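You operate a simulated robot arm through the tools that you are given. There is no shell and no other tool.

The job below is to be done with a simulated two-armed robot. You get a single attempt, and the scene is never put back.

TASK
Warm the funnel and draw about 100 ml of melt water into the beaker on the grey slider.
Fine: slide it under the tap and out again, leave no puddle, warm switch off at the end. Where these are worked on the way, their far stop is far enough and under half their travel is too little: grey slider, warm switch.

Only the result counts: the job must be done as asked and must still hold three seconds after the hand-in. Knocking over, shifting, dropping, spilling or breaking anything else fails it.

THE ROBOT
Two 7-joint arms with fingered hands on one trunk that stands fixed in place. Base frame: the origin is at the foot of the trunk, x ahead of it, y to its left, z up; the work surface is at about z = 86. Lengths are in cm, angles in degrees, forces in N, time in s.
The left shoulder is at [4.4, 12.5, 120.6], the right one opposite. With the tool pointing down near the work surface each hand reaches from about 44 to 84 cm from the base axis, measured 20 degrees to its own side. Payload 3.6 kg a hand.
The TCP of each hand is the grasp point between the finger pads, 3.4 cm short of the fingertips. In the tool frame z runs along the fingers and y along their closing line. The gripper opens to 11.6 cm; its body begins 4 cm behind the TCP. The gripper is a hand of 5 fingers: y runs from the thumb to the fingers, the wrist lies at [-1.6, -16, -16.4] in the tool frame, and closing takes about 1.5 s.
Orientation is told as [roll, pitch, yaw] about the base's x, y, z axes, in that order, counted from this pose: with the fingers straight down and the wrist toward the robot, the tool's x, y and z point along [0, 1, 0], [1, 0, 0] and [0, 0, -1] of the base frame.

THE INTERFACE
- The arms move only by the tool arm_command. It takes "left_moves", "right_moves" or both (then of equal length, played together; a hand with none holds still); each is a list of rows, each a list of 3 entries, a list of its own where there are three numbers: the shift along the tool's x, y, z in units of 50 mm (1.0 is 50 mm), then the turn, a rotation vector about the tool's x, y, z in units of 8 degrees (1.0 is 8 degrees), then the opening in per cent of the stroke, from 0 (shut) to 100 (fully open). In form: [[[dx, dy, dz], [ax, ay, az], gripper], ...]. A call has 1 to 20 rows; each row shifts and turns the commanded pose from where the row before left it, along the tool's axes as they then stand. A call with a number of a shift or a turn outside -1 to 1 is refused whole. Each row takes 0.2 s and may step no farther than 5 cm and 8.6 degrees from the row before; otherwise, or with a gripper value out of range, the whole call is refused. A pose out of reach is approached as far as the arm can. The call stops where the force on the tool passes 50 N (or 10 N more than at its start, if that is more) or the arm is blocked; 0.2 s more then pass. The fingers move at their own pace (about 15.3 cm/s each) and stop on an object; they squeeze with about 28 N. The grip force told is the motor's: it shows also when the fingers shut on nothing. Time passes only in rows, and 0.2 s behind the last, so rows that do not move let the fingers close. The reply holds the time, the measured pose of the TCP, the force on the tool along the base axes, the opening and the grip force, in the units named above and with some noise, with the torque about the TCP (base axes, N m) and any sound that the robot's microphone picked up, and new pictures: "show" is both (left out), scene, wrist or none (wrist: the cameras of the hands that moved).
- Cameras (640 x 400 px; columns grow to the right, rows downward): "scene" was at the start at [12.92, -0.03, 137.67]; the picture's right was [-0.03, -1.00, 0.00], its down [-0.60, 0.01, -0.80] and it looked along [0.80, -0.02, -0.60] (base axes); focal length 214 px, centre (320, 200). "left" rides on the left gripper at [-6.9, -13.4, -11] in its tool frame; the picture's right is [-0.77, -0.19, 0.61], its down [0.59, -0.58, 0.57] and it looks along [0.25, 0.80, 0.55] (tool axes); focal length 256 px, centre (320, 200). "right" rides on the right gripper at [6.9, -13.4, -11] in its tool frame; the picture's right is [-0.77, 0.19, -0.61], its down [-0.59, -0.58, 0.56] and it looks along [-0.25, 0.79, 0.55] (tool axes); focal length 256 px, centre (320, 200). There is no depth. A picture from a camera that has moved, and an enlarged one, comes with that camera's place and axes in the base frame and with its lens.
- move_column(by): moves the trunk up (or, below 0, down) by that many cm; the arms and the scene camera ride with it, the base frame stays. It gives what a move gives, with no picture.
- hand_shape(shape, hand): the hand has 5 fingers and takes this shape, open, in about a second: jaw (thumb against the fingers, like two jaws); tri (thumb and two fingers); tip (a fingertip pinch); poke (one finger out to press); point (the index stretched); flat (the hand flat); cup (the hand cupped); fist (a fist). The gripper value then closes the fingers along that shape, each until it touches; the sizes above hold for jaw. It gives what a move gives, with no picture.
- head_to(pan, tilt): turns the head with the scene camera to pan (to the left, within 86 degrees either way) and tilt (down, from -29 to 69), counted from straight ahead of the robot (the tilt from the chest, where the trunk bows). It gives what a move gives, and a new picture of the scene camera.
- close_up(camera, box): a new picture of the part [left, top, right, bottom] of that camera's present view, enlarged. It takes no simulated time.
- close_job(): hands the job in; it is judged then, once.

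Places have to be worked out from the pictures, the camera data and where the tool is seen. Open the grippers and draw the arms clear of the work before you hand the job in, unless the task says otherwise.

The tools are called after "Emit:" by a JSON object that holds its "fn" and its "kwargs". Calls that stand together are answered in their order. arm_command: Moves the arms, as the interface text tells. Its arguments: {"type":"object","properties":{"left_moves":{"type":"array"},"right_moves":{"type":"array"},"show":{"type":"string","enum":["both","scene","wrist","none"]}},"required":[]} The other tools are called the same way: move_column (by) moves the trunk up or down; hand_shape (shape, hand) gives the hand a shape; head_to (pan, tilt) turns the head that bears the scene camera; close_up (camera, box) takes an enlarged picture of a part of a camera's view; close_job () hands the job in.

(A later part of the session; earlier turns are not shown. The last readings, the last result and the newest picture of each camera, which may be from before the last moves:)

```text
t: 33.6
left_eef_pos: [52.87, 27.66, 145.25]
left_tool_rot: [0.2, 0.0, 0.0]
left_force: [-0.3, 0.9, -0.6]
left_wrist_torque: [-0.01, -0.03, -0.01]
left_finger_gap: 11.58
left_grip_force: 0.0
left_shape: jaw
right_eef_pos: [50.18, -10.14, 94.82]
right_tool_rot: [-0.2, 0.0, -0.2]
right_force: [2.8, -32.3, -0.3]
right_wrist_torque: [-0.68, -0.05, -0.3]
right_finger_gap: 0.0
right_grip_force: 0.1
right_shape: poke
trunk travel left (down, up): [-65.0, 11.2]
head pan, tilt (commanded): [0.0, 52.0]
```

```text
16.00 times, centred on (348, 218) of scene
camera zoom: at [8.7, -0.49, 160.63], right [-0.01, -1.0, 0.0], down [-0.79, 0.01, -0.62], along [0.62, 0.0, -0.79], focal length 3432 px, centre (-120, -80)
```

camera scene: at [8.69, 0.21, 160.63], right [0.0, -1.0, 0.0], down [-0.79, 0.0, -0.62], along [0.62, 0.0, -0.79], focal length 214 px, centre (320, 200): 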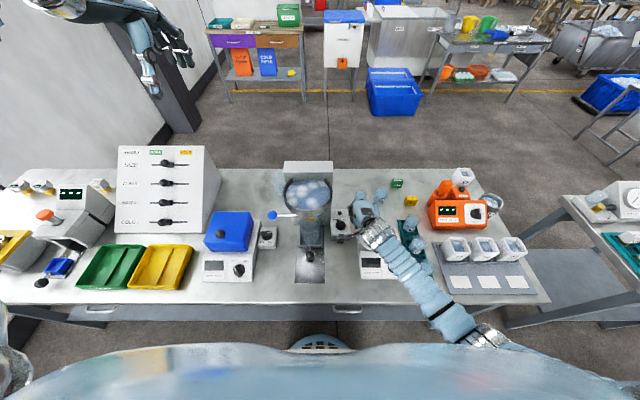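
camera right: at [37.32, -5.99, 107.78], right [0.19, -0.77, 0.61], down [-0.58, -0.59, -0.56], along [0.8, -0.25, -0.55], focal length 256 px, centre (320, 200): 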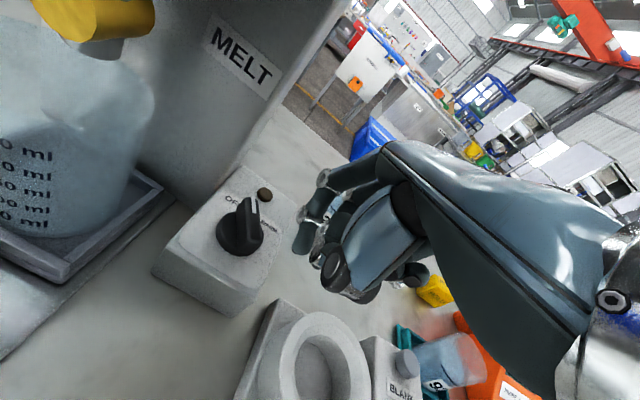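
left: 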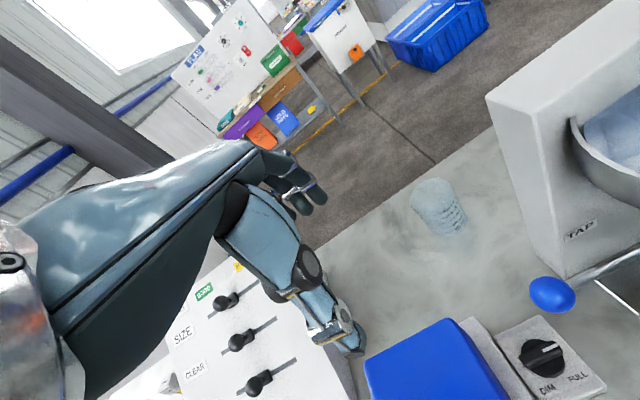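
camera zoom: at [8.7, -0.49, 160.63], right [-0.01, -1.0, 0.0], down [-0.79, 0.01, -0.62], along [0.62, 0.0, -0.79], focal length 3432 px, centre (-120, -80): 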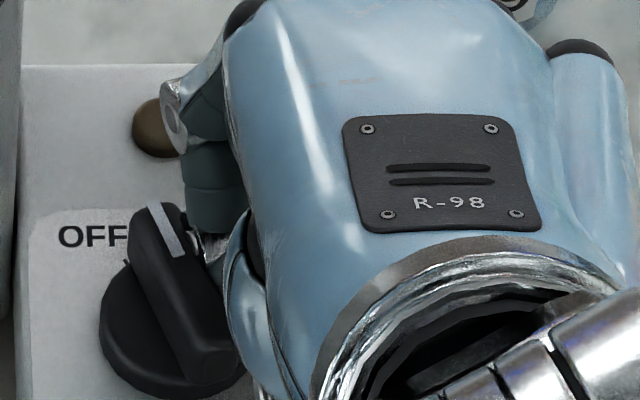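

The distal joint's bolt is bearing on the far half of the blade, blocking it. I back off, shift 1.3 cm toward the robot so only the near end is touched, lower slightly, and push again.

Emit:
{"fn": "arm_command", "kwargs": {"right_moves": [[[-0.2, 0, 0], [0, 0, 0], 0], [[-0.16, 0, 0], [0, 0, 0], 0], [[0, -0.26, 0], [0, 0, 0], 0], [[0, 0, 0.1], [0, 0, 0], 0], [[0, 0, 0], [0, 0, 0], 0]], "show": "none"}}

Emit:
{"fn": "close_up", "kwargs": {"camera": "scene", "box": [330, 195, 370, 235]}}

Emit:
{"fn": "close_up", "kwargs": {"camera": "right", "box": [230, 150, 380, 280]}}

```text
t: 34.8
left_eef_pos: [52.9, 28.18, 145.27]
left_tool_rot: [0.0, 0.0, 0.0]
left_force: [0.0, 0.0, 1.0]
left_wrist_torque: [-0.02, 0.0, 0.06]
left_finger_gap: 11.6
left_grip_force: 0.0
left_shape: jaw
right_eef_pos: [48.9, -10.91, 94.39]
right_tool_rot: [0.2, 0.1, -0.1]
right_force: [1.0, -0.5, 0.4]
right_wrist_torque: [0.0, 0.0, -0.01]
right_finger_gap: 0.01
right_grip_force: 0.1
right_shape: poke
trunk travel left (down, up): [-65.0, 11.2]
head pan, tilt (commanded): [0.0, 52.0]
```

```text
10.00 times, centred on (350, 215) of scene
camera zoom: at [8.64, 0.14, 160.64], right [0.0, -1.0, 0.0], down [-0.79, 0.0, -0.62], along [0.62, 0.0, -0.79], focal length 2145 px, centre (20, 50)
```

zoom: 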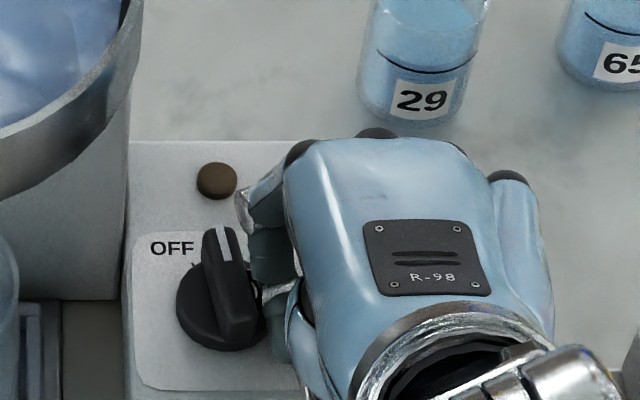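

```text
3.08 times, centred on (305, 215) of right
camera zoom: at [35.39, -4.11, 105.44], right [0.19, -0.77, 0.61], down [-0.58, -0.59, -0.57], along [0.8, -0.25, -0.55], focal length 788 px, centre (366, 154)
```

zoom: 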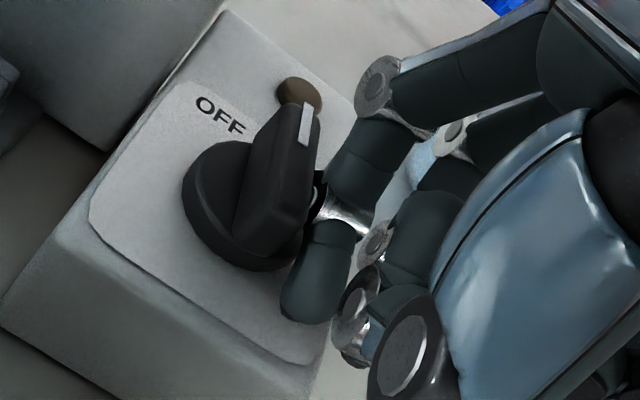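

The joint sits about 2 cm further out and 1.6 cm above the tip, and the blade top reads z about 93.5. I raise the hand 1.5 cm so only the fingertip engages the blade near its front end, then push again.

Emit:
{"fn": "arm_command", "kwargs": {"right_moves": [[[-0.06, 0, -0.15], [0, 0, 0], 0], [[0, 0.12, -0.15], [0, 0, 0], 0], [[0.06, 0, 0], [0, 0, 0], 0], [[0.08, 0, 0], [0, 0, 0], 0], [[0.06, 0, 0], [0, 0, 0], 0], [[0, 0, 0], [0, 0, 0], 0]], "show": "none"}}

Emit:
{"fn": "close_up", "kwargs": {"camera": "scene", "box": [330, 195, 370, 235]}}

Emit:
{"fn": "close_up", "kwargs": {"camera": "right", "box": [230, 150, 380, 280]}}

```text
t: 36.2
left_eef_pos: [52.66, 28.3, 145.37]
left_tool_rot: [0.0, 0.0, 0.1]
left_force: [0.1, -0.8, 0.4]
left_wrist_torque: [0.0, 0.0, -0.02]
left_finger_gap: 11.61
left_grip_force: 0.1
left_shape: jaw
right_eef_pos: [49.46, -10.49, 95.91]
right_tool_rot: [0.0, -0.1, 0.0]
right_force: [-0.6, -1.5, 1.0]
right_wrist_torque: [-0.02, 0.04, 0.03]
right_finger_gap: 0.0
right_grip_force: 0.1
right_shape: poke
trunk travel left (down, up): [-65.0, 11.2]
head pan, tilt (commanded): [0.0, 52.0]
```

```text
10.00 times, centred on (350, 215) of scene
camera zoom: at [8.64, 0.12, 160.64], right [0.0, -1.0, 0.0], down [-0.79, 0.0, -0.62], along [0.62, 0.0, -0.79], focal length 2145 px, centre (20, 50)
```

zoom: 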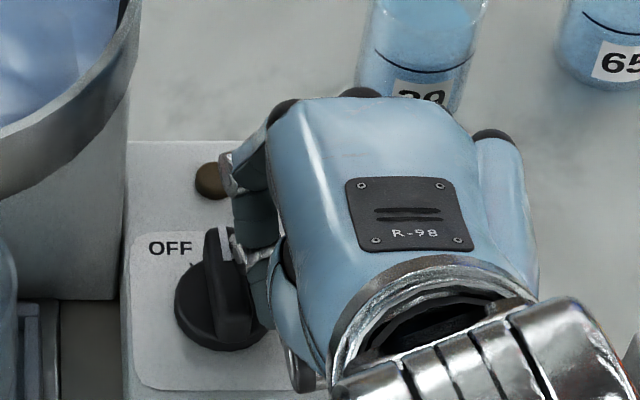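

```text
3.08 times, centred on (305, 215) of right
camera zoom: at [35.99, -3.48, 106.92], right [0.19, -0.77, 0.61], down [-0.58, -0.59, -0.56], along [0.79, -0.25, -0.55], focal length 788 px, centre (366, 154)
```

zoom: 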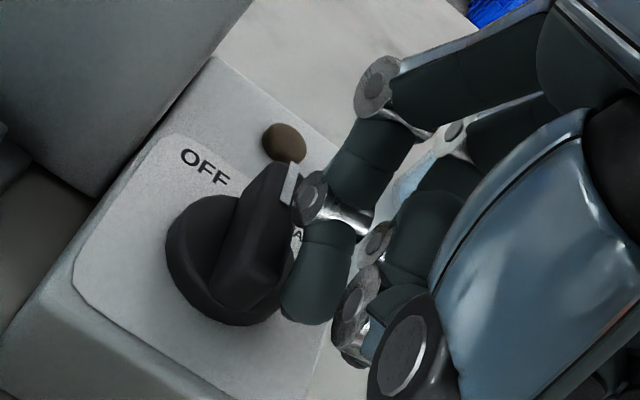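

The tip is by the near end, and the joint appears to pass just above the blade. I continue pushing +y.

Emit:
{"fn": "arm_command", "kwargs": {"right_moves": [[[0.06, 0, 0], [0, 0, 0], 0], [[0.06, 0, 0], [0, 0, 0], 0], [[0.06, 0, 0], [0, 0, 0], 0], [[0, 0, 0], [0, 0, 0], 0]], "show": "none"}}

Emit:
{"fn": "close_up", "kwargs": {"camera": "scene", "box": [330, 195, 370, 235]}}

Emit:
{"fn": "close_up", "kwargs": {"camera": "right", "box": [230, 150, 380, 280]}}

```text
t: 37.2
left_eef_pos: [52.61, 27.98, 145.51]
left_tool_rot: [0.2, -0.1, 0.1]
left_force: [-0.2, -0.1, -0.1]
left_wrist_torque: [-0.02, 0.0, 0.0]
left_finger_gap: 11.59
left_grip_force: 0.0
left_shape: jaw
right_eef_pos: [49.31, -9.78, 96.04]
right_tool_rot: [0.0, -0.3, 0.1]
right_force: [-6.2, -18.7, 18.0]
right_wrist_torque: [-0.18, -0.16, -0.1]
right_finger_gap: 0.0
right_grip_force: 0.0
right_shape: poke
trunk travel left (down, up): [-65.0, 11.2]
head pan, tilt (commanded): [0.0, 52.0]
```

```text
10.00 times, centred on (350, 215) of scene
camera zoom: at [8.36, -0.17, 160.67], right [0.0, -1.0, 0.0], down [-0.79, 0.0, -0.62], along [0.62, 0.0, -0.79], focal length 2145 px, centre (20, 50)
```

zoom: 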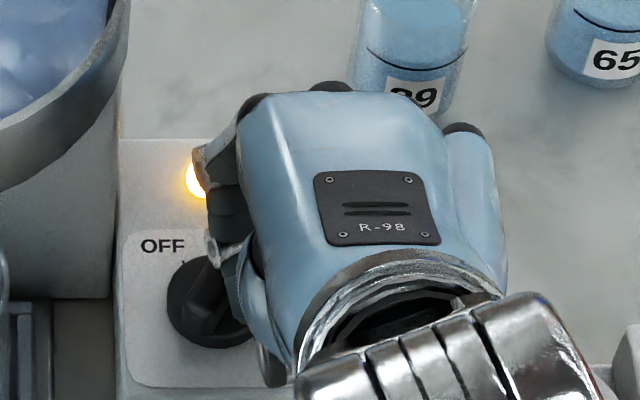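

```text
3.08 times, centred on (305, 215) of right
camera zoom: at [35.91, -2.78, 107.08], right [0.18, -0.77, 0.61], down [-0.57, -0.59, -0.57], along [0.8, -0.25, -0.55], focal length 788 px, centre (366, 154)
```

zoom: 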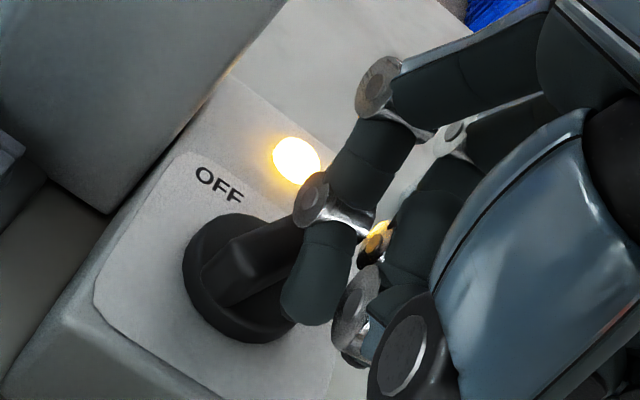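

The indicator lamp is lit and the pointer has swung across to WARM. I lift straight off and back away to the right to see it.

Emit:
{"fn": "arm_command", "kwargs": {"right_moves": [[[0, 0, -0.3], [0, 0, 0], 0], [[0, 0, -0.5], [0, 0, 0], 0], [[0, 0, -0.5], [0, 0, 0], 0], [[-0.4, -0.2, -0.5], [0, 0, 0], 0], [[-0.6, -0.3, -0.5], [0, 0, 0], 0], [[-0.6, -0.3, -0.3], [0, 0, 0], 0]], "show": "scene"}}

Emit:
{"fn": "close_up", "kwargs": {"camera": "scene", "box": [250, 150, 380, 260]}}

Emit:
{"fn": "close_up", "kwargs": {"camera": "scene", "box": [325, 190, 365, 235]}}

Emit:
{"fn": "close_up", "kwargs": {"camera": "right", "box": [0, 60, 320, 320]}}

```text
t: 38.6
left_eef_pos: [52.7, 28.18, 145.37]
left_tool_rot: [0.0, 0.0, 0.0]
left_force: [0.3, -0.8, -0.6]
left_wrist_torque: [0.02, -0.02, -0.01]
left_finger_gap: 11.61
left_grip_force: 0.0
left_shape: jaw
right_eef_pos: [45.43, -17.69, 109.03]
right_tool_rot: [0.0, -0.1, 0.1]
right_force: [-0.2, -0.3, 0.8]
right_wrist_torque: [0.0, -0.02, -0.01]
right_finger_gap: 0.01
right_grip_force: 0.0
right_shape: poke
trunk travel left (down, up): [-65.0, 11.2]
head pan, tilt (commanded): [0.0, 52.0]
camera scene: at [8.59, 0.05, 160.64], right [0.0, -1.0, 0.0], down [-0.79, 0.0, -0.62], along [0.62, 0.0, -0.79], focal length 214 px, centre (320, 200)
```

scene: 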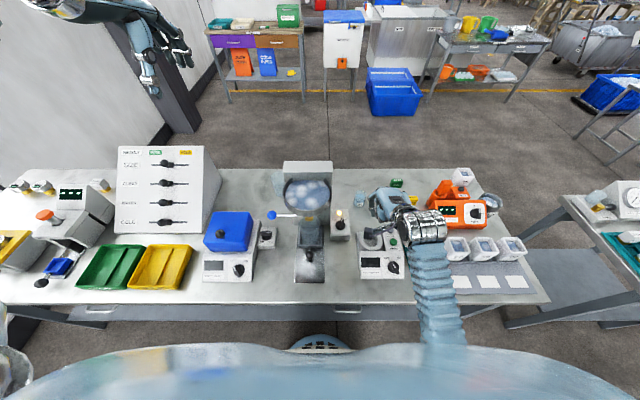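

```text
3.64 times, centred on (315, 205) of scene
camera zoom: at [8.59, 0.05, 160.64], right [0.0, -1.0, 0.0], down [-0.79, 0.0, -0.62], along [0.62, 0.0, -0.79], focal length 780 px, centre (338, 182)
```

zoom: 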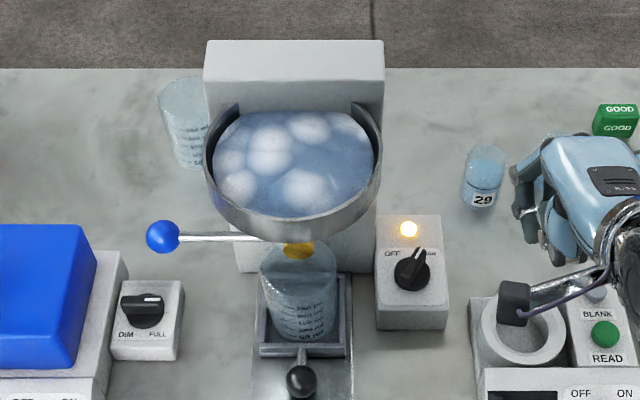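

```text
8.89 times, centred on (345, 212) of scene
camera zoom: at [8.59, 0.05, 160.64], right [0.0, -1.0, 0.0], down [-0.79, 0.0, -0.62], along [0.62, 0.0, -0.79], focal length 1906 px, centre (98, 89)
```

zoom: 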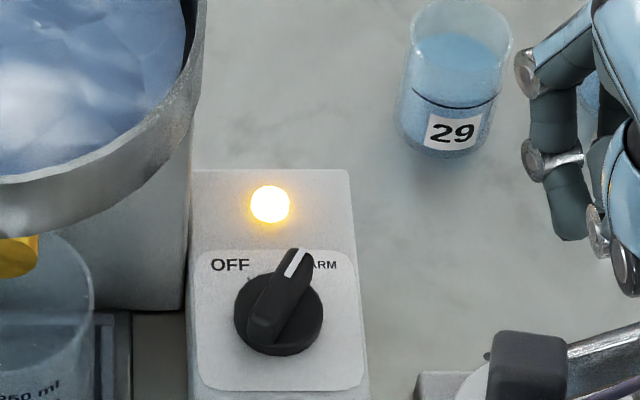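

```text
1.54 times, centred on (160, 190) of right
camera zoom: at [32.0, -10.57, 120.1], right [0.19, -0.77, 0.61], down [-0.58, -0.59, -0.57], along [0.8, -0.25, -0.55], focal length 394 px, centre (566, 215)
```

zoom: 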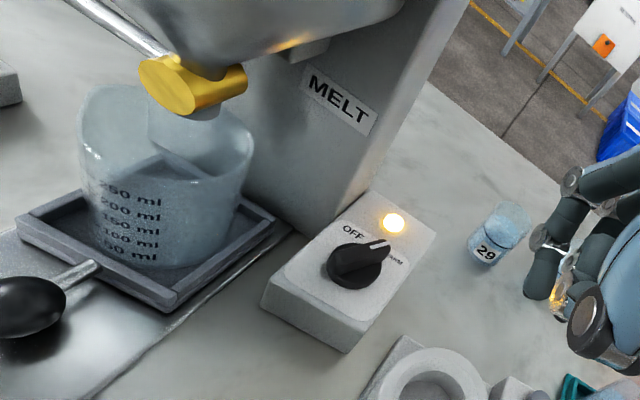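

WARM is on (lamp lit, pointer at about -25°), and the beaker sits under the spout. Now the left hand: I set the tip pinch and bring it above the tap's blue ball at about [48.8, 16.2, 101].

Emit:
{"fn": "hand_shape", "kwargs": {"shape": "tip", "hand": "left"}}

Emit:
{"fn": "arm_command", "kwargs": {"left_moves": [[[-0.267, -0.087, 0.74], [0, 0, 0], 60], [[-0.267, -0.087, 0.74], [0, 0, 0], 60], [[-0.267, -0.087, 0.74], [0, 0, 0], 60], [[-0.267, -0.087, 0.74], [0, 0, 0], 60], [[-0.267, -0.087, 0.74], [0, 0, 0], 60], [[-0.267, -0.087, 0.74], [0, 0, 0], 60], [[-0.267, -0.087, 0.74], [0, 0, 0], 60], [[-0.267, -0.087, 0.74], [0, 0, 0], 60], [[-0.267, -0.087, 0.74], [0, 0, 0], 60]], "show": "both"}}

Emit:
{"fn": "close_up", "kwargs": {"camera": "scene", "box": [220, 150, 340, 250]}}

Emit:
{"fn": "close_up", "kwargs": {"camera": "right", "box": [0, 60, 320, 320]}}

```text
t: 39.5
left_eef_pos: [52.82, 28.15, 145.29]
left_tool_rot: [0.1, 0.0, 0.0]
left_force: [0.9, -0.2, 0.6]
left_wrist_torque: [0.05, 0.0, 0.01]
left_finger_gap: 11.58
left_grip_force: 0.1
left_shape: tip
right_eef_pos: [45.52, -17.47, 109.06]
right_tool_rot: [0.0, 0.0, 0.0]
right_force: [0.1, -0.9, -0.5]
right_wrist_torque: [0.0, 0.02, 0.0]
right_finger_gap: 0.03
right_grip_force: 0.0
right_shape: poke
trunk travel left (down, up): [-65.0, 11.2]
head pan, tilt (commanded): [0.0, 52.0]
```

```text
t: 41.5
left_eef_pos: [48.8, 16.17, 111.97]
left_tool_rot: [0.0, 0.0, 0.0]
left_force: [-0.3, 0.0, 0.7]
left_wrist_torque: [0.04, 0.0, -0.03]
left_finger_gap: 7.05
left_grip_force: 0.0
left_shape: tip
right_eef_pos: [45.46, -17.48, 108.98]
right_tool_rot: [0.1, 0.0, 0.0]
right_force: [-0.4, 0.0, 0.2]
right_wrist_torque: [0.04, 0.0, -0.02]
right_finger_gap: 0.0
right_grip_force: 0.1
right_shape: poke
trunk travel left (down, up): [-65.0, 11.2]
head pan, tilt (commanded): [0.0, 52.0]
camera scene: at [8.61, 0.06, 160.64], right [0.0, -1.0, 0.0], down [-0.79, 0.0, -0.62], along [0.62, 0.0, -0.79], focal length 214 px, centre (320, 200)
camera left: at [35.5, 9.35, 122.99], right [-0.19, -0.77, -0.61], down [-0.58, 0.59, -0.57], along [0.8, 0.25, -0.55], focal length 256 px, centre (320, 200)
```

scene: 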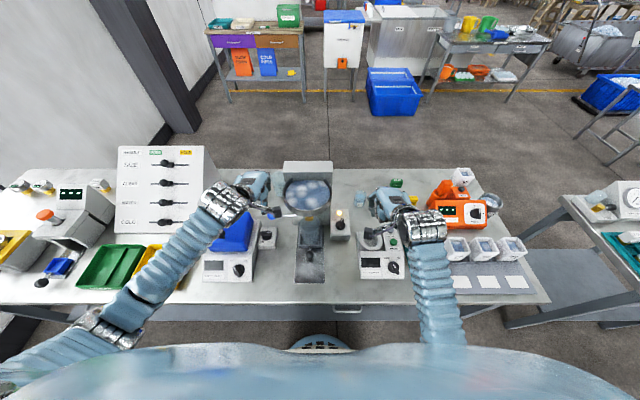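
left: 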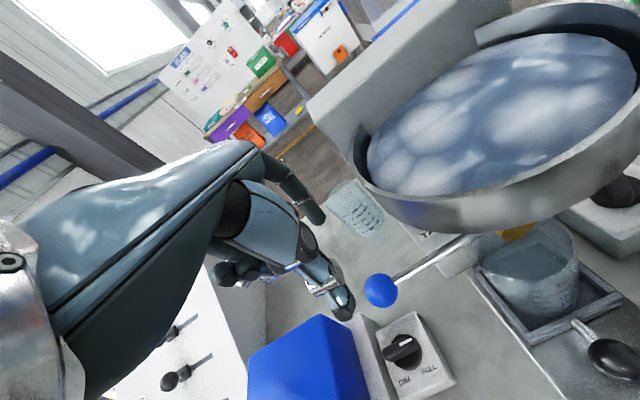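

```text
4.00 times, centred on (280, 200) of scene
camera zoom: at [8.61, 0.06, 160.64], right [0.0, -1.0, 0.0], down [-0.79, 0.0, -0.62], along [0.62, 0.0, -0.79], focal length 858 px, centre (480, 200)
```

zoom: 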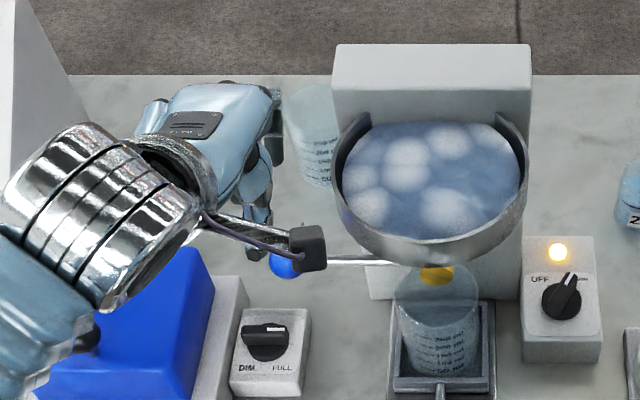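

```text
1.54 times, centred on (160, 190) of right
camera zoom: at [32.04, -10.56, 120.06], right [0.19, -0.77, 0.61], down [-0.58, -0.59, -0.57], along [0.8, -0.25, -0.55], focal length 394 px, centre (566, 215)
```

zoom: 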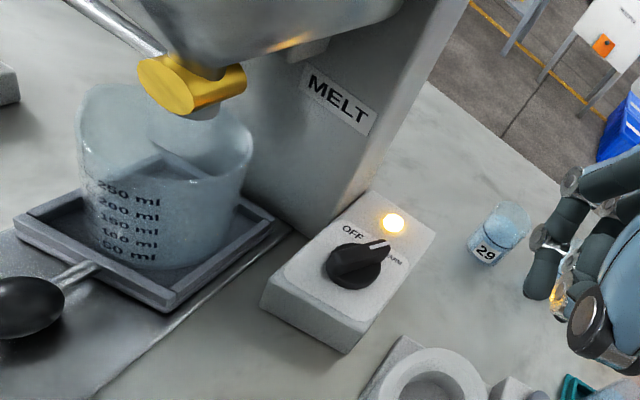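

The ball is confirmed at [48.9, 16.1, 101] with thumb and index set to straddle it fore and aft. I descend to it.

Emit:
{"fn": "arm_command", "kwargs": {"left_moves": [[[0, 0, 0.5], [0, 0, 0], 60], [[0, 0, 0.5], [0, 0, 0], 60], [[0, 0, 0.5], [0, 0, 0], 60], [[0, 0, 0.4], [0, 0, 0], 60], [[0, 0, 0], [0, 0, 0], 60]], "show": "wrist"}}

Emit:
{"fn": "close_up", "kwargs": {"camera": "left", "box": [220, 180, 460, 360]}}

Emit:
{"fn": "close_up", "kwargs": {"camera": "scene", "box": [220, 160, 340, 260]}}

```text
t: 42.7
left_eef_pos: [48.84, 16.09, 102.48]
left_tool_rot: [0.0, 0.0, 0.0]
left_force: [-0.3, 0.7, 1.6]
left_wrist_torque: [0.03, -0.02, 0.0]
left_finger_gap: 7.02
left_grip_force: 0.1
left_shape: tip
right_eef_pos: [45.46, -17.45, 109.12]
right_tool_rot: [0.0, -0.1, 0.0]
right_force: [0.5, -0.4, -0.1]
right_wrist_torque: [-0.01, 0.01, -0.05]
right_finger_gap: 0.01
right_grip_force: 0.0
right_shape: poke
trunk travel left (down, up): [-65.0, 11.2]
head pan, tilt (commanded): [0.0, 52.0]
camera left: at [35.49, 9.33, 113.49], right [-0.19, -0.77, -0.61], down [-0.58, 0.59, -0.57], along [0.8, 0.25, -0.55], focal length 256 px, centre (320, 200)
```

left: 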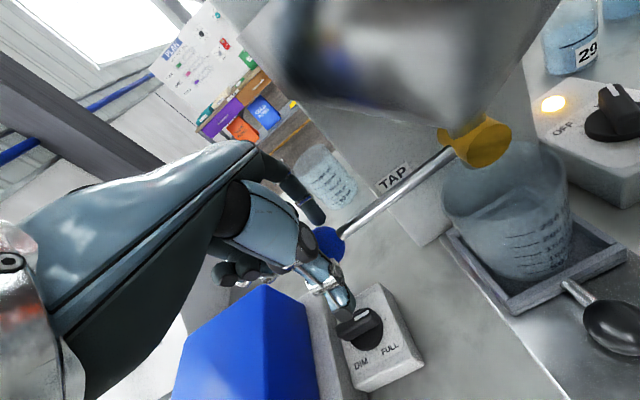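

```text
2.22 times, centred on (340, 270) of left
camera zoom: at [35.49, 9.33, 113.49], right [-0.19, -0.77, -0.61], down [-0.58, 0.59, -0.57], along [0.8, 0.25, -0.55], focal length 569 px, centre (276, 44)
```

zoom: 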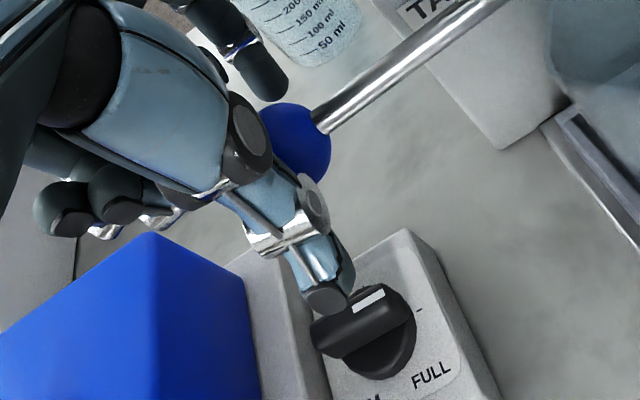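

```text
4.00 times, centred on (280, 210) of scene
camera zoom: at [8.63, 0.13, 160.64], right [0.0, -1.0, 0.0], down [-0.79, 0.0, -0.62], along [0.62, 0.0, -0.79], focal length 858 px, centre (480, 160)
```

zoom: 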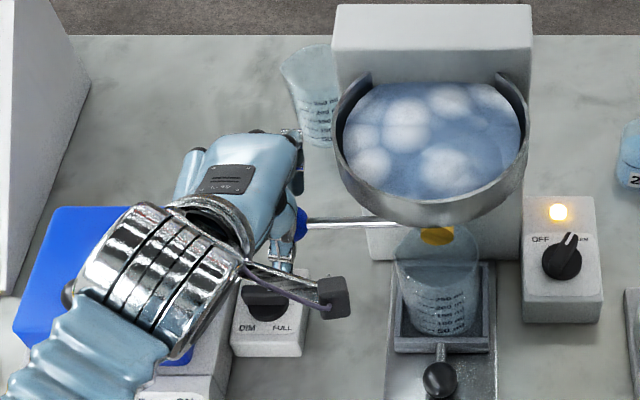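

The ball is between thumb and index, about 1.5 cm below the TCP. I close the pinch on it.

Emit:
{"fn": "arm_command", "kwargs": {"left_moves": [[[0, 0, 0], [0, 0, 0], 45], [[0, 0, 0], [0, 0, 0], 30], [[0, 0, 0], [0, 0, 0], 15], [[0, 0, 0], [0, 0, 0], 0], [[0, 0, 0], [0, 0, 0], 0], [[0, 0, 0], [0, 0, 0], 0]], "show": "wrist"}}

Emit:
{"fn": "close_up", "kwargs": {"camera": "left", "box": [220, 180, 460, 360]}}

Emit:
{"fn": "close_up", "kwargs": {"camera": "left", "box": [410, 90, 640, 300]}}

```text
t: 44.1
left_eef_pos: [48.79, 16.19, 102.42]
left_tool_rot: [0.0, 0.0, 0.0]
left_force: [-6.1, 1.6, 0.9]
left_wrist_torque: [0.03, 0.06, -0.05]
left_finger_gap: 2.54
left_grip_force: 28.1
left_shape: tip
right_eef_pos: [45.35, -17.38, 108.99]
right_tool_rot: [0.0, 0.0, 0.1]
right_force: [-0.5, -0.5, -0.4]
right_wrist_torque: [0.01, 0.0, 0.01]
right_finger_gap: 0.02
right_grip_force: 0.0
right_shape: poke
trunk travel left (down, up): [-65.0, 11.2]
head pan, tilt (commanded): [0.0, 52.0]
camera left: at [35.41, 9.35, 113.51], right [-0.19, -0.77, -0.61], down [-0.58, 0.59, -0.56], along [0.8, 0.25, -0.55], focal length 256 px, centre (320, 200)
```

left: 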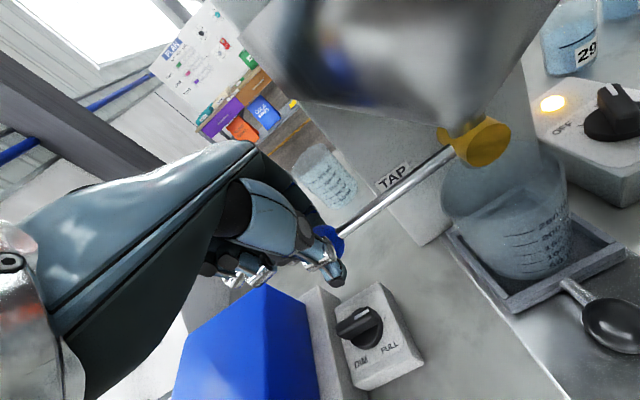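

```text
2.22 times, centred on (340, 270) of left
camera zoom: at [35.41, 9.35, 113.51], right [-0.19, -0.77, -0.61], down [-0.58, 0.59, -0.56], along [0.8, 0.25, -0.55], focal length 569 px, centre (276, 44)
```

zoom: 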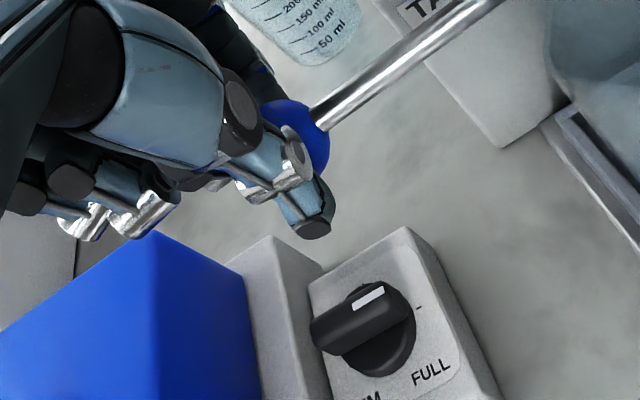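

```text
1.90 times, centred on (525, 195) of left
camera zoom: at [35.41, 9.35, 113.51], right [-0.19, -0.77, -0.61], down [-0.58, 0.59, -0.56], along [0.8, 0.25, -0.55], focal length 488 px, centre (-70, 210)
```

zoom: 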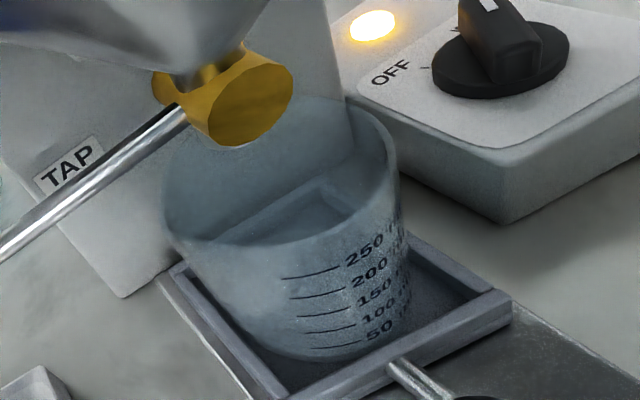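

Pinched (gap 2.5, 28 N), and the left wrist camera has a clear view of the beaker graduations. I test the lever's direction with a small 6 mm downward move.

Emit:
{"fn": "arm_command", "kwargs": {"left_moves": [[[0, 0, 0.06], [0, 0, 0], 0], [[0, 0, 0.06], [0, 0, 0], 0], [[0, 0, 0], [0, 0, 0], 0]], "show": "none"}}

Emit:
{"fn": "close_up", "kwargs": {"camera": "left", "box": [410, 90, 640, 300]}}

```text
t: 44.9
left_eef_pos: [48.78, 16.22, 101.95]
left_tool_rot: [0.1, 0.1, 0.1]
left_force: [-5.8, 0.0, 0.4]
left_wrist_torque: [-0.05, 0.06, -0.08]
left_finger_gap: 2.51
left_grip_force: 28.0
left_shape: tip
right_eef_pos: [45.42, -17.49, 109.02]
right_tool_rot: [0.0, 0.0, 0.1]
right_force: [-0.5, 0.0, -0.5]
right_wrist_torque: [0.02, 0.01, 0.02]
right_finger_gap: 0.0
right_grip_force: 0.1
right_shape: poke
trunk travel left (down, up): [-65.0, 11.2]
head pan, tilt (commanded): [0.0, 52.0]
```

```text
1.90 times, centred on (525, 195) of left
camera zoom: at [35.4, 9.35, 112.94], right [-0.19, -0.77, -0.61], down [-0.58, 0.59, -0.57], along [0.8, 0.25, -0.55], focal length 488 px, centre (-70, 210)
```

zoom: 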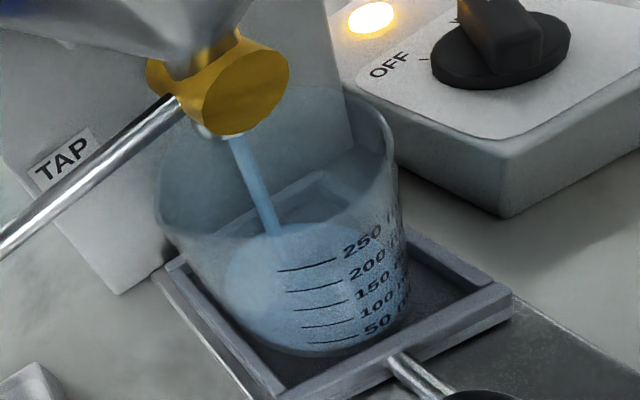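

Down opens it: water is streaming into the beaker with only a thin layer at the bottom so far. I check the level closely from both wrist cameras (no time passes).

Emit:
{"fn": "close_up", "kwargs": {"camera": "left", "box": [470, 160, 580, 260]}}

Emit:
{"fn": "close_up", "kwargs": {"camera": "right", "box": [20, 100, 150, 230]}}

```text
4.00 times, centred on (525, 210) of left
camera zoom: at [35.4, 9.35, 112.94], right [-0.19, -0.77, -0.61], down [-0.58, 0.59, -0.57], along [0.8, 0.25, -0.55], focal length 1024 px, centre (-500, 160)
```

zoom: 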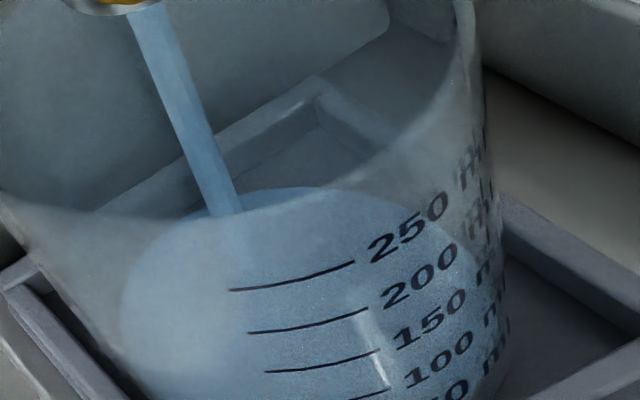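

```text
3.08 times, centred on (85, 165) of right
camera zoom: at [31.97, -10.53, 120.09], right [0.19, -0.77, 0.61], down [-0.58, -0.59, -0.57], along [0.8, -0.25, -0.55], focal length 788 px, centre (1043, 308)
```

zoom: 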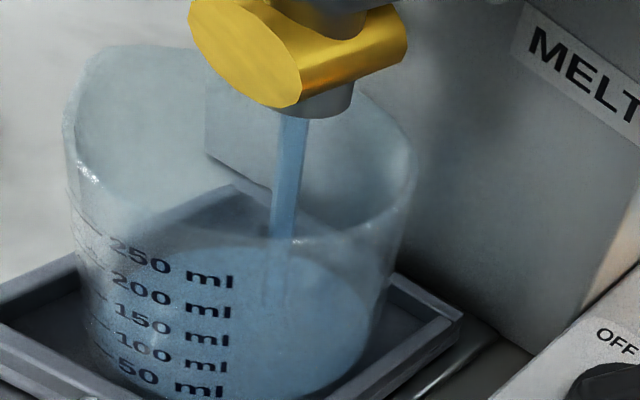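

Only a shallow layer so far. I hold the lever for one short row and look again to judge the rate.

Emit:
{"fn": "arm_command", "kwargs": {"left_moves": [[[0, 0, 0], [0, 0, 0], 0]], "show": "none"}}

Emit:
{"fn": "close_up", "kwargs": {"camera": "right", "box": [20, 100, 150, 230]}}

Emit:
{"fn": "close_up", "kwargs": {"camera": "left", "box": [470, 160, 600, 280]}}

```text
t: 45.3
left_eef_pos: [48.82, 16.21, 101.81]
left_tool_rot: [0.0, 0.0, -0.1]
left_force: [-5.6, -0.9, 0.5]
left_wrist_torque: [-0.09, 0.09, -0.07]
left_finger_gap: 2.53
left_grip_force: 28.2
left_shape: tip
right_eef_pos: [45.32, -17.52, 109.09]
right_tool_rot: [0.0, 0.0, 0.0]
right_force: [-0.6, 0.2, 0.5]
right_wrist_torque: [0.04, 0.02, 0.0]
right_finger_gap: 0.0
right_grip_force: 0.0
right_shape: poke
trunk travel left (down, up): [-65.0, 11.2]
head pan, tilt (commanded): [0.0, 52.0]
```

```text
3.08 times, centred on (85, 165) of right
camera zoom: at [31.98, -10.52, 120.09], right [0.19, -0.77, 0.61], down [-0.58, -0.59, -0.57], along [0.8, -0.25, -0.55], focal length 788 px, centre (1043, 308)
```

zoom: 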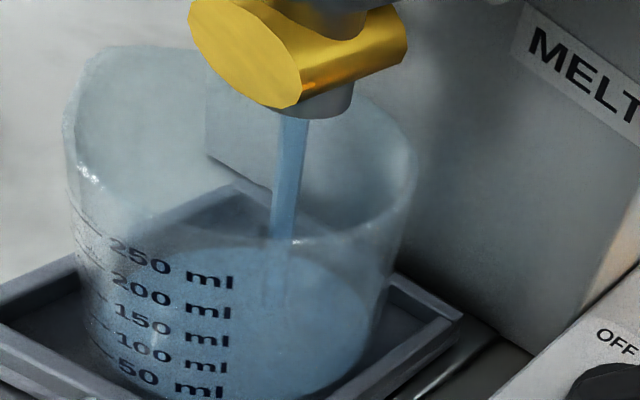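

```text
3.33 times, centred on (535, 220) of left
camera zoom: at [35.39, 9.35, 112.94], right [-0.19, -0.77, -0.61], down [-0.58, 0.59, -0.57], along [0.8, 0.25, -0.55], focal length 853 px, centre (-397, 133)
```

zoom: 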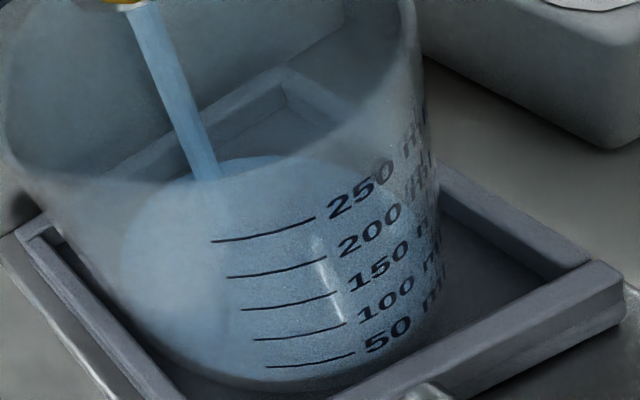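

Barely any change in 0.4 s, so the flow is slow. I hold for about 1.2 s more and compare.

Emit:
{"fn": "arm_command", "kwargs": {"left_moves": [[[0, 0, 0], [0, 0, 0], 0], [[0, 0, 0], [0, 0, 0], 0], [[0, 0, 0], [0, 0, 0], 0], [[0, 0, 0], [0, 0, 0], 0], [[0, 0, 0], [0, 0, 0], 0]], "show": "none"}}

Emit:
{"fn": "close_up", "kwargs": {"camera": "right", "box": [20, 100, 150, 230]}}

Emit:
{"fn": "close_up", "kwargs": {"camera": "left", "box": [470, 160, 600, 280]}}

```text
t: 46.5
left_eef_pos: [48.86, 16.11, 101.89]
left_tool_rot: [0.0, -0.1, 0.0]
left_force: [-5.4, -0.7, 1.5]
left_wrist_torque: [-0.1, 0.04, -0.08]
left_finger_gap: 2.51
left_grip_force: 28.3
left_shape: tip
right_eef_pos: [45.39, -17.51, 109.05]
right_tool_rot: [0.0, 0.0, 0.0]
right_force: [-0.5, 0.5, 0.2]
right_wrist_torque: [0.01, 0.02, 0.02]
right_finger_gap: 0.03
right_grip_force: 0.1
right_shape: poke
trunk travel left (down, up): [-65.0, 11.2]
head pan, tilt (commanded): [0.0, 52.0]
```

```text
3.08 times, centred on (85, 165) of right
camera zoom: at [31.97, -10.54, 120.09], right [0.19, -0.77, 0.61], down [-0.58, -0.59, -0.57], along [0.8, -0.25, -0.55], focal length 788 px, centre (1043, 308)
```

zoom: 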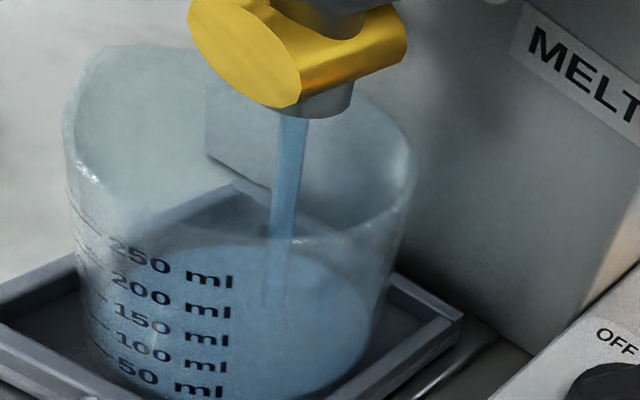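

```text
3.33 times, centred on (535, 220) of left
camera zoom: at [35.4, 9.35, 112.94], right [-0.19, -0.77, -0.61], down [-0.58, 0.59, -0.57], along [0.8, 0.25, -0.55], focal length 853 px, centre (-397, 133)
```

zoom: 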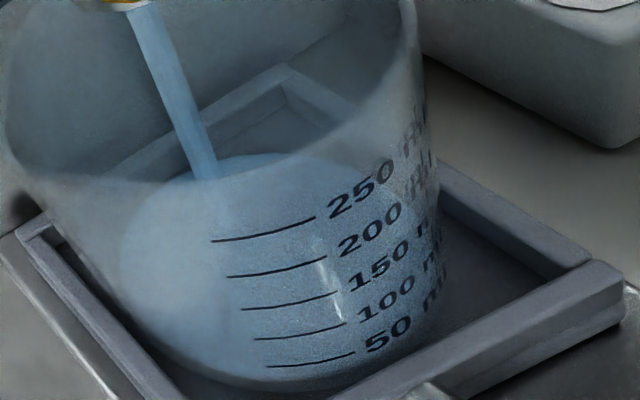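

The level rises slowly (a few ml per second), which is easy to control. I hold the lever for 4 s.

Emit:
{"fn": "arm_command", "kwargs": {"left_moves": [[[0, 0, 0], [0, 0, 0], 0], [[0, 0, 0], [0, 0, 0], 0], [[0, 0, 0], [0, 0, 0], 0], [[0, 0, 0], [0, 0, 0], 0], [[0, 0, 0], [0, 0, 0], 0], [[0, 0, 0], [0, 0, 0], 0], [[0, 0, 0], [0, 0, 0], 0], [[0, 0, 0], [0, 0, 0], 0], [[0, 0, 0], [0, 0, 0], 0], [[0, 0, 0], [0, 0, 0], 0], [[0, 0, 0], [0, 0, 0], 0], [[0, 0, 0], [0, 0, 0], 0], [[0, 0, 0], [0, 0, 0], 0], [[0, 0, 0], [0, 0, 0], 0], [[0, 0, 0], [0, 0, 0], 0], [[0, 0, 0], [0, 0, 0], 0], [[0, 0, 0], [0, 0, 0], 0], [[0, 0, 0], [0, 0, 0], 0], [[0, 0, 0], [0, 0, 0], 0], [[0, 0, 0], [0, 0, 0], 0]], "show": "none"}}

Emit:
{"fn": "close_up", "kwargs": {"camera": "right", "box": [20, 100, 150, 230]}}

Emit:
{"fn": "close_up", "kwargs": {"camera": "left", "box": [470, 160, 600, 280]}}

```text
t: 50.7
left_eef_pos: [48.8, 16.1, 101.82]
left_tool_rot: [-0.1, 0.0, 0.0]
left_force: [-6.0, -2.0, 1.6]
left_wrist_torque: [-0.1, 0.06, -0.05]
left_finger_gap: 2.54
left_grip_force: 27.7
left_shape: tip
right_eef_pos: [45.34, -17.43, 109.13]
right_tool_rot: [0.0, 0.1, 0.0]
right_force: [-0.1, -0.4, 0.7]
right_wrist_torque: [0.0, 0.0, 0.01]
right_finger_gap: 0.0
right_grip_force: 0.0
right_shape: poke
trunk travel left (down, up): [-65.0, 11.2]
head pan, tilt (commanded): [0.0, 52.0]
```

```text
3.08 times, centred on (85, 165) of right
camera zoom: at [31.97, -10.54, 120.09], right [0.19, -0.77, 0.61], down [-0.58, -0.59, -0.57], along [0.8, -0.25, -0.55], focal length 788 px, centre (1043, 308)
```

zoom: 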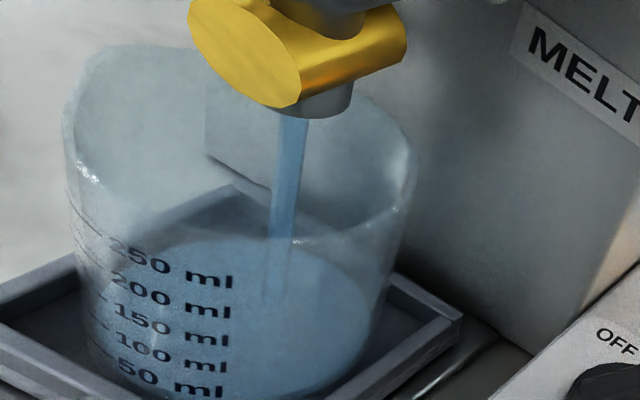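

```text
3.33 times, centred on (535, 220) of left
camera zoom: at [35.4, 9.35, 112.94], right [-0.19, -0.77, -0.61], down [-0.58, 0.59, -0.57], along [0.8, 0.25, -0.55], focal length 853 px, centre (-397, 133)
```

zoom: 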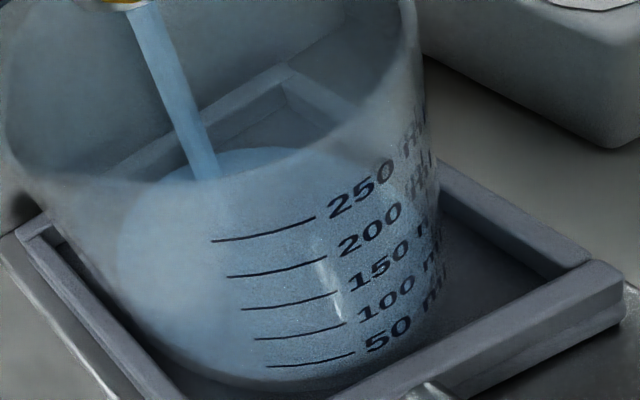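

About 3 ml/s: the surface has moved only about 10 px of the roughly 57 px that 100 ml needs. I open a little more, 6 mm further down, and look after about a second.

Emit:
{"fn": "arm_command", "kwargs": {"left_moves": [[[0, 0, 0.06], [0, 0, 0], 0], [[0, 0, 0.06], [0, 0, 0], 0], [[0, 0, 0], [0, 0, 0], 0], [[0, 0, 0], [0, 0, 0], 0], [[0, 0, 0], [0, 0, 0], 0], [[0, 0, 0], [0, 0, 0], 0]], "show": "none"}}

Emit:
{"fn": "close_up", "kwargs": {"camera": "right", "box": [20, 100, 150, 230]}}

Emit:
{"fn": "close_up", "kwargs": {"camera": "left", "box": [470, 160, 600, 280]}}

```text
t: 52.1
left_eef_pos: [48.87, 16.22, 101.49]
left_tool_rot: [0.0, 0.0, 0.0]
left_force: [-7.6, -2.9, 1.1]
left_wrist_torque: [-0.15, 0.08, -0.11]
left_finger_gap: 2.53
left_grip_force: 27.7
left_shape: tip
right_eef_pos: [45.33, -17.51, 109.13]
right_tool_rot: [-0.1, 0.0, 0.1]
right_force: [0.2, 0.8, -0.6]
right_wrist_torque: [0.0, 0.02, -0.04]
right_finger_gap: 0.02
right_grip_force: 0.0
right_shape: poke
trunk travel left (down, up): [-65.0, 11.2]
head pan, tilt (commanded): [0.0, 52.0]
```

```text
3.08 times, centred on (85, 165) of right
camera zoom: at [31.95, -10.56, 120.09], right [0.19, -0.77, 0.61], down [-0.58, -0.59, -0.57], along [0.8, -0.25, -0.55], focal length 788 px, centre (1043, 308)
```

zoom: 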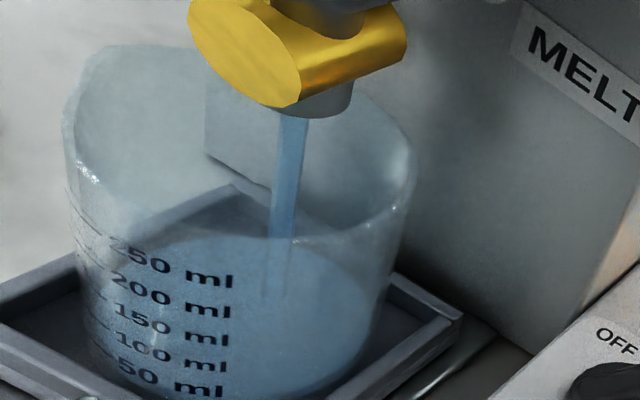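

```text
3.33 times, centred on (535, 220) of left
camera zoom: at [35.39, 9.32, 112.45], right [-0.19, -0.77, -0.61], down [-0.58, 0.59, -0.57], along [0.8, 0.25, -0.55], focal length 853 px, centre (-397, 133)
```

zoom: 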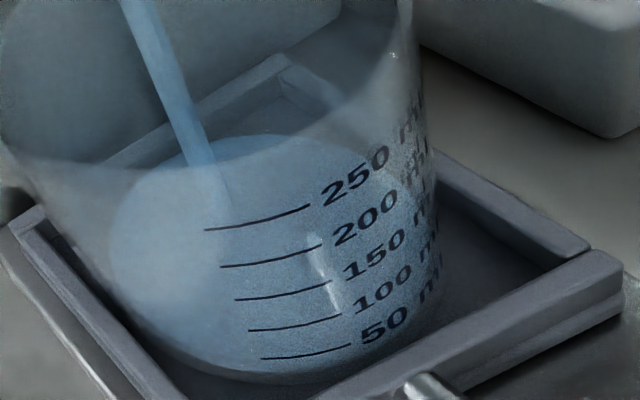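

The fixed right-hand view shows the surface back edge near row 235, still rising slowly. I hold for another 4 s.

Emit:
{"fn": "arm_command", "kwargs": {"left_moves": [[[0, 0, 0], [0, 0, 0], 0], [[0, 0, 0], [0, 0, 0], 0], [[0, 0, 0], [0, 0, 0], 0], [[0, 0, 0], [0, 0, 0], 0], [[0, 0, 0], [0, 0, 0], 0], [[0, 0, 0], [0, 0, 0], 0], [[0, 0, 0], [0, 0, 0], 0], [[0, 0, 0], [0, 0, 0], 0], [[0, 0, 0], [0, 0, 0], 0], [[0, 0, 0], [0, 0, 0], 0], [[0, 0, 0], [0, 0, 0], 0], [[0, 0, 0], [0, 0, 0], 0], [[0, 0, 0], [0, 0, 0], 0], [[0, 0, 0], [0, 0, 0], 0], [[0, 0, 0], [0, 0, 0], 0], [[0, 0, 0], [0, 0, 0], 0], [[0, 0, 0], [0, 0, 0], 0], [[0, 0, 0], [0, 0, 0], 0], [[0, 0, 0], [0, 0, 0], 0], [[0, 0, 0], [0, 0, 0], 0]], "show": "none"}}

Emit:
{"fn": "close_up", "kwargs": {"camera": "right", "box": [20, 100, 150, 230]}}

Emit:
{"fn": "close_up", "kwargs": {"camera": "scene", "box": [290, 200, 335, 250]}}

```text
t: 56.3
left_eef_pos: [48.9, 16.12, 101.34]
left_tool_rot: [0.0, -0.1, 0.1]
left_force: [-7.1, -4.8, 2.4]
left_wrist_torque: [-0.16, 0.09, -0.08]
left_finger_gap: 2.52
left_grip_force: 28.1
left_shape: tip
right_eef_pos: [45.36, -17.45, 109.08]
right_tool_rot: [0.0, 0.0, 0.1]
right_force: [0.3, -0.3, -0.1]
right_wrist_torque: [-0.04, 0.01, 0.02]
right_finger_gap: 0.0
right_grip_force: 0.1
right_shape: poke
trunk travel left (down, up): [-65.0, 11.2]
head pan, tilt (commanded): [0.0, 52.0]
```

```text
3.08 times, centred on (85, 165) of right
camera zoom: at [31.95, -10.57, 120.09], right [0.19, -0.77, 0.61], down [-0.58, -0.59, -0.57], along [0.8, -0.25, -0.55], focal length 788 px, centre (1043, 308)
```

zoom: 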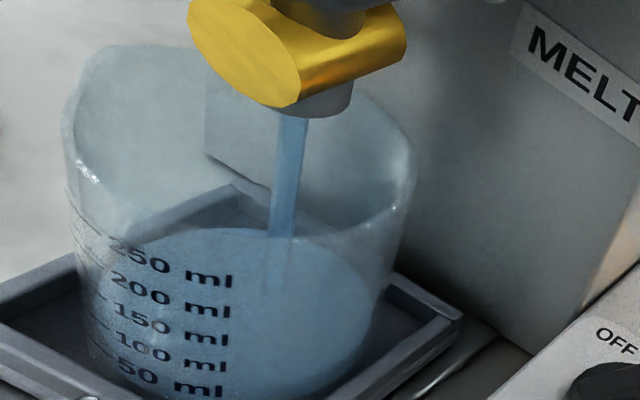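

```text
8.00 times, centred on (312, 225) of scene
camera zoom: at [8.5, 0.02, 160.64], right [0.0, -1.0, 0.0], down [-0.79, 0.0, -0.62], along [0.62, 0.0, -0.79], focal length 1716 px, centre (380, 0)
```

zoom: 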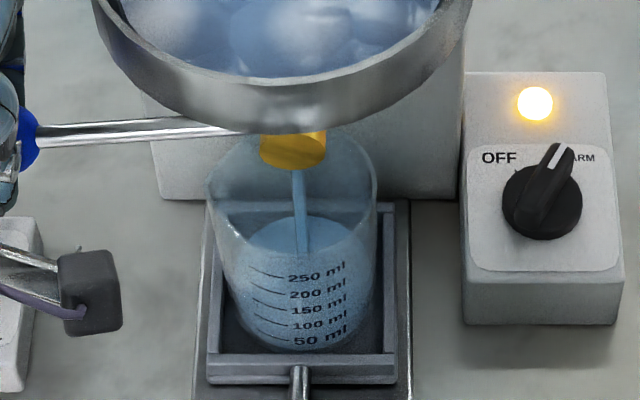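

The surface keeps rising at roughly 3 ml/s. I zoom in closely to locate the waterline against the graduations.

Emit:
{"fn": "close_up", "kwargs": {"camera": "scene", "box": [302, 218, 327, 246]}}

Emit:
{"fn": "close_up", "kwargs": {"camera": "right", "box": [30, 160, 110, 235]}}

Emit:
{"fn": "close_up", "kwargs": {"camera": "left", "box": [480, 180, 580, 280]}}

```text
14.29 times, centred on (314, 232) of scene
camera zoom: at [8.5, 0.02, 160.64], right [0.0, -1.0, 0.0], down [-0.79, 0.0, -0.62], along [0.62, 0.0, -0.79], focal length 3064 px, centre (399, -257)
```

zoom: 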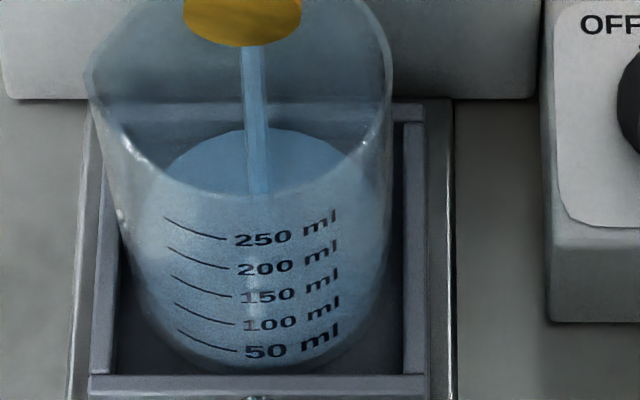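

```text
5.33 times, centred on (70, 198) of right
camera zoom: at [31.95, -10.57, 120.09], right [0.19, -0.77, 0.61], down [-0.58, -0.59, -0.57], along [0.8, -0.25, -0.55], focal length 1365 px, centre (1653, 213)
```

zoom: 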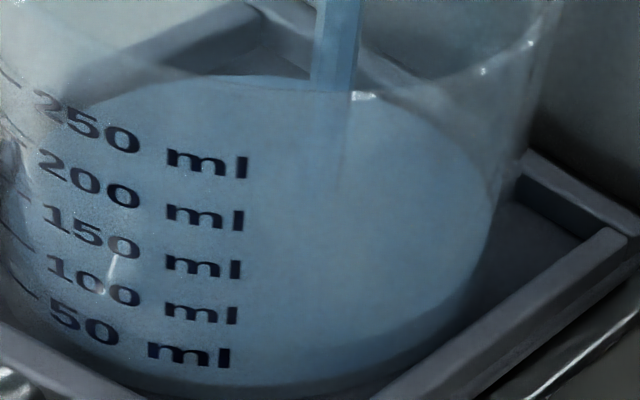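

```text
4.00 times, centred on (530, 230) of left
camera zoom: at [35.4, 9.32, 112.45], right [-0.19, -0.77, -0.61], down [-0.58, 0.59, -0.57], along [0.8, 0.25, -0.55], focal length 1024 px, centre (-520, 80)
```

zoom: 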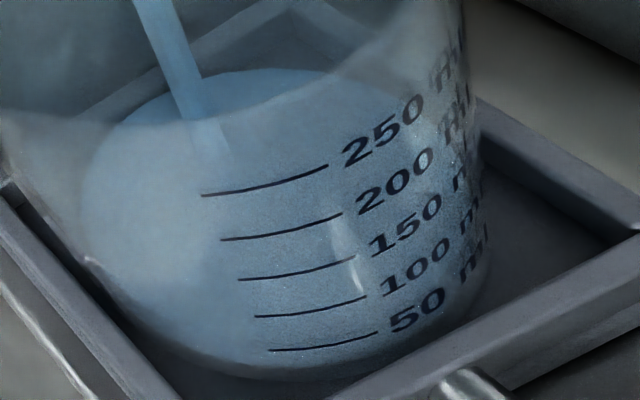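

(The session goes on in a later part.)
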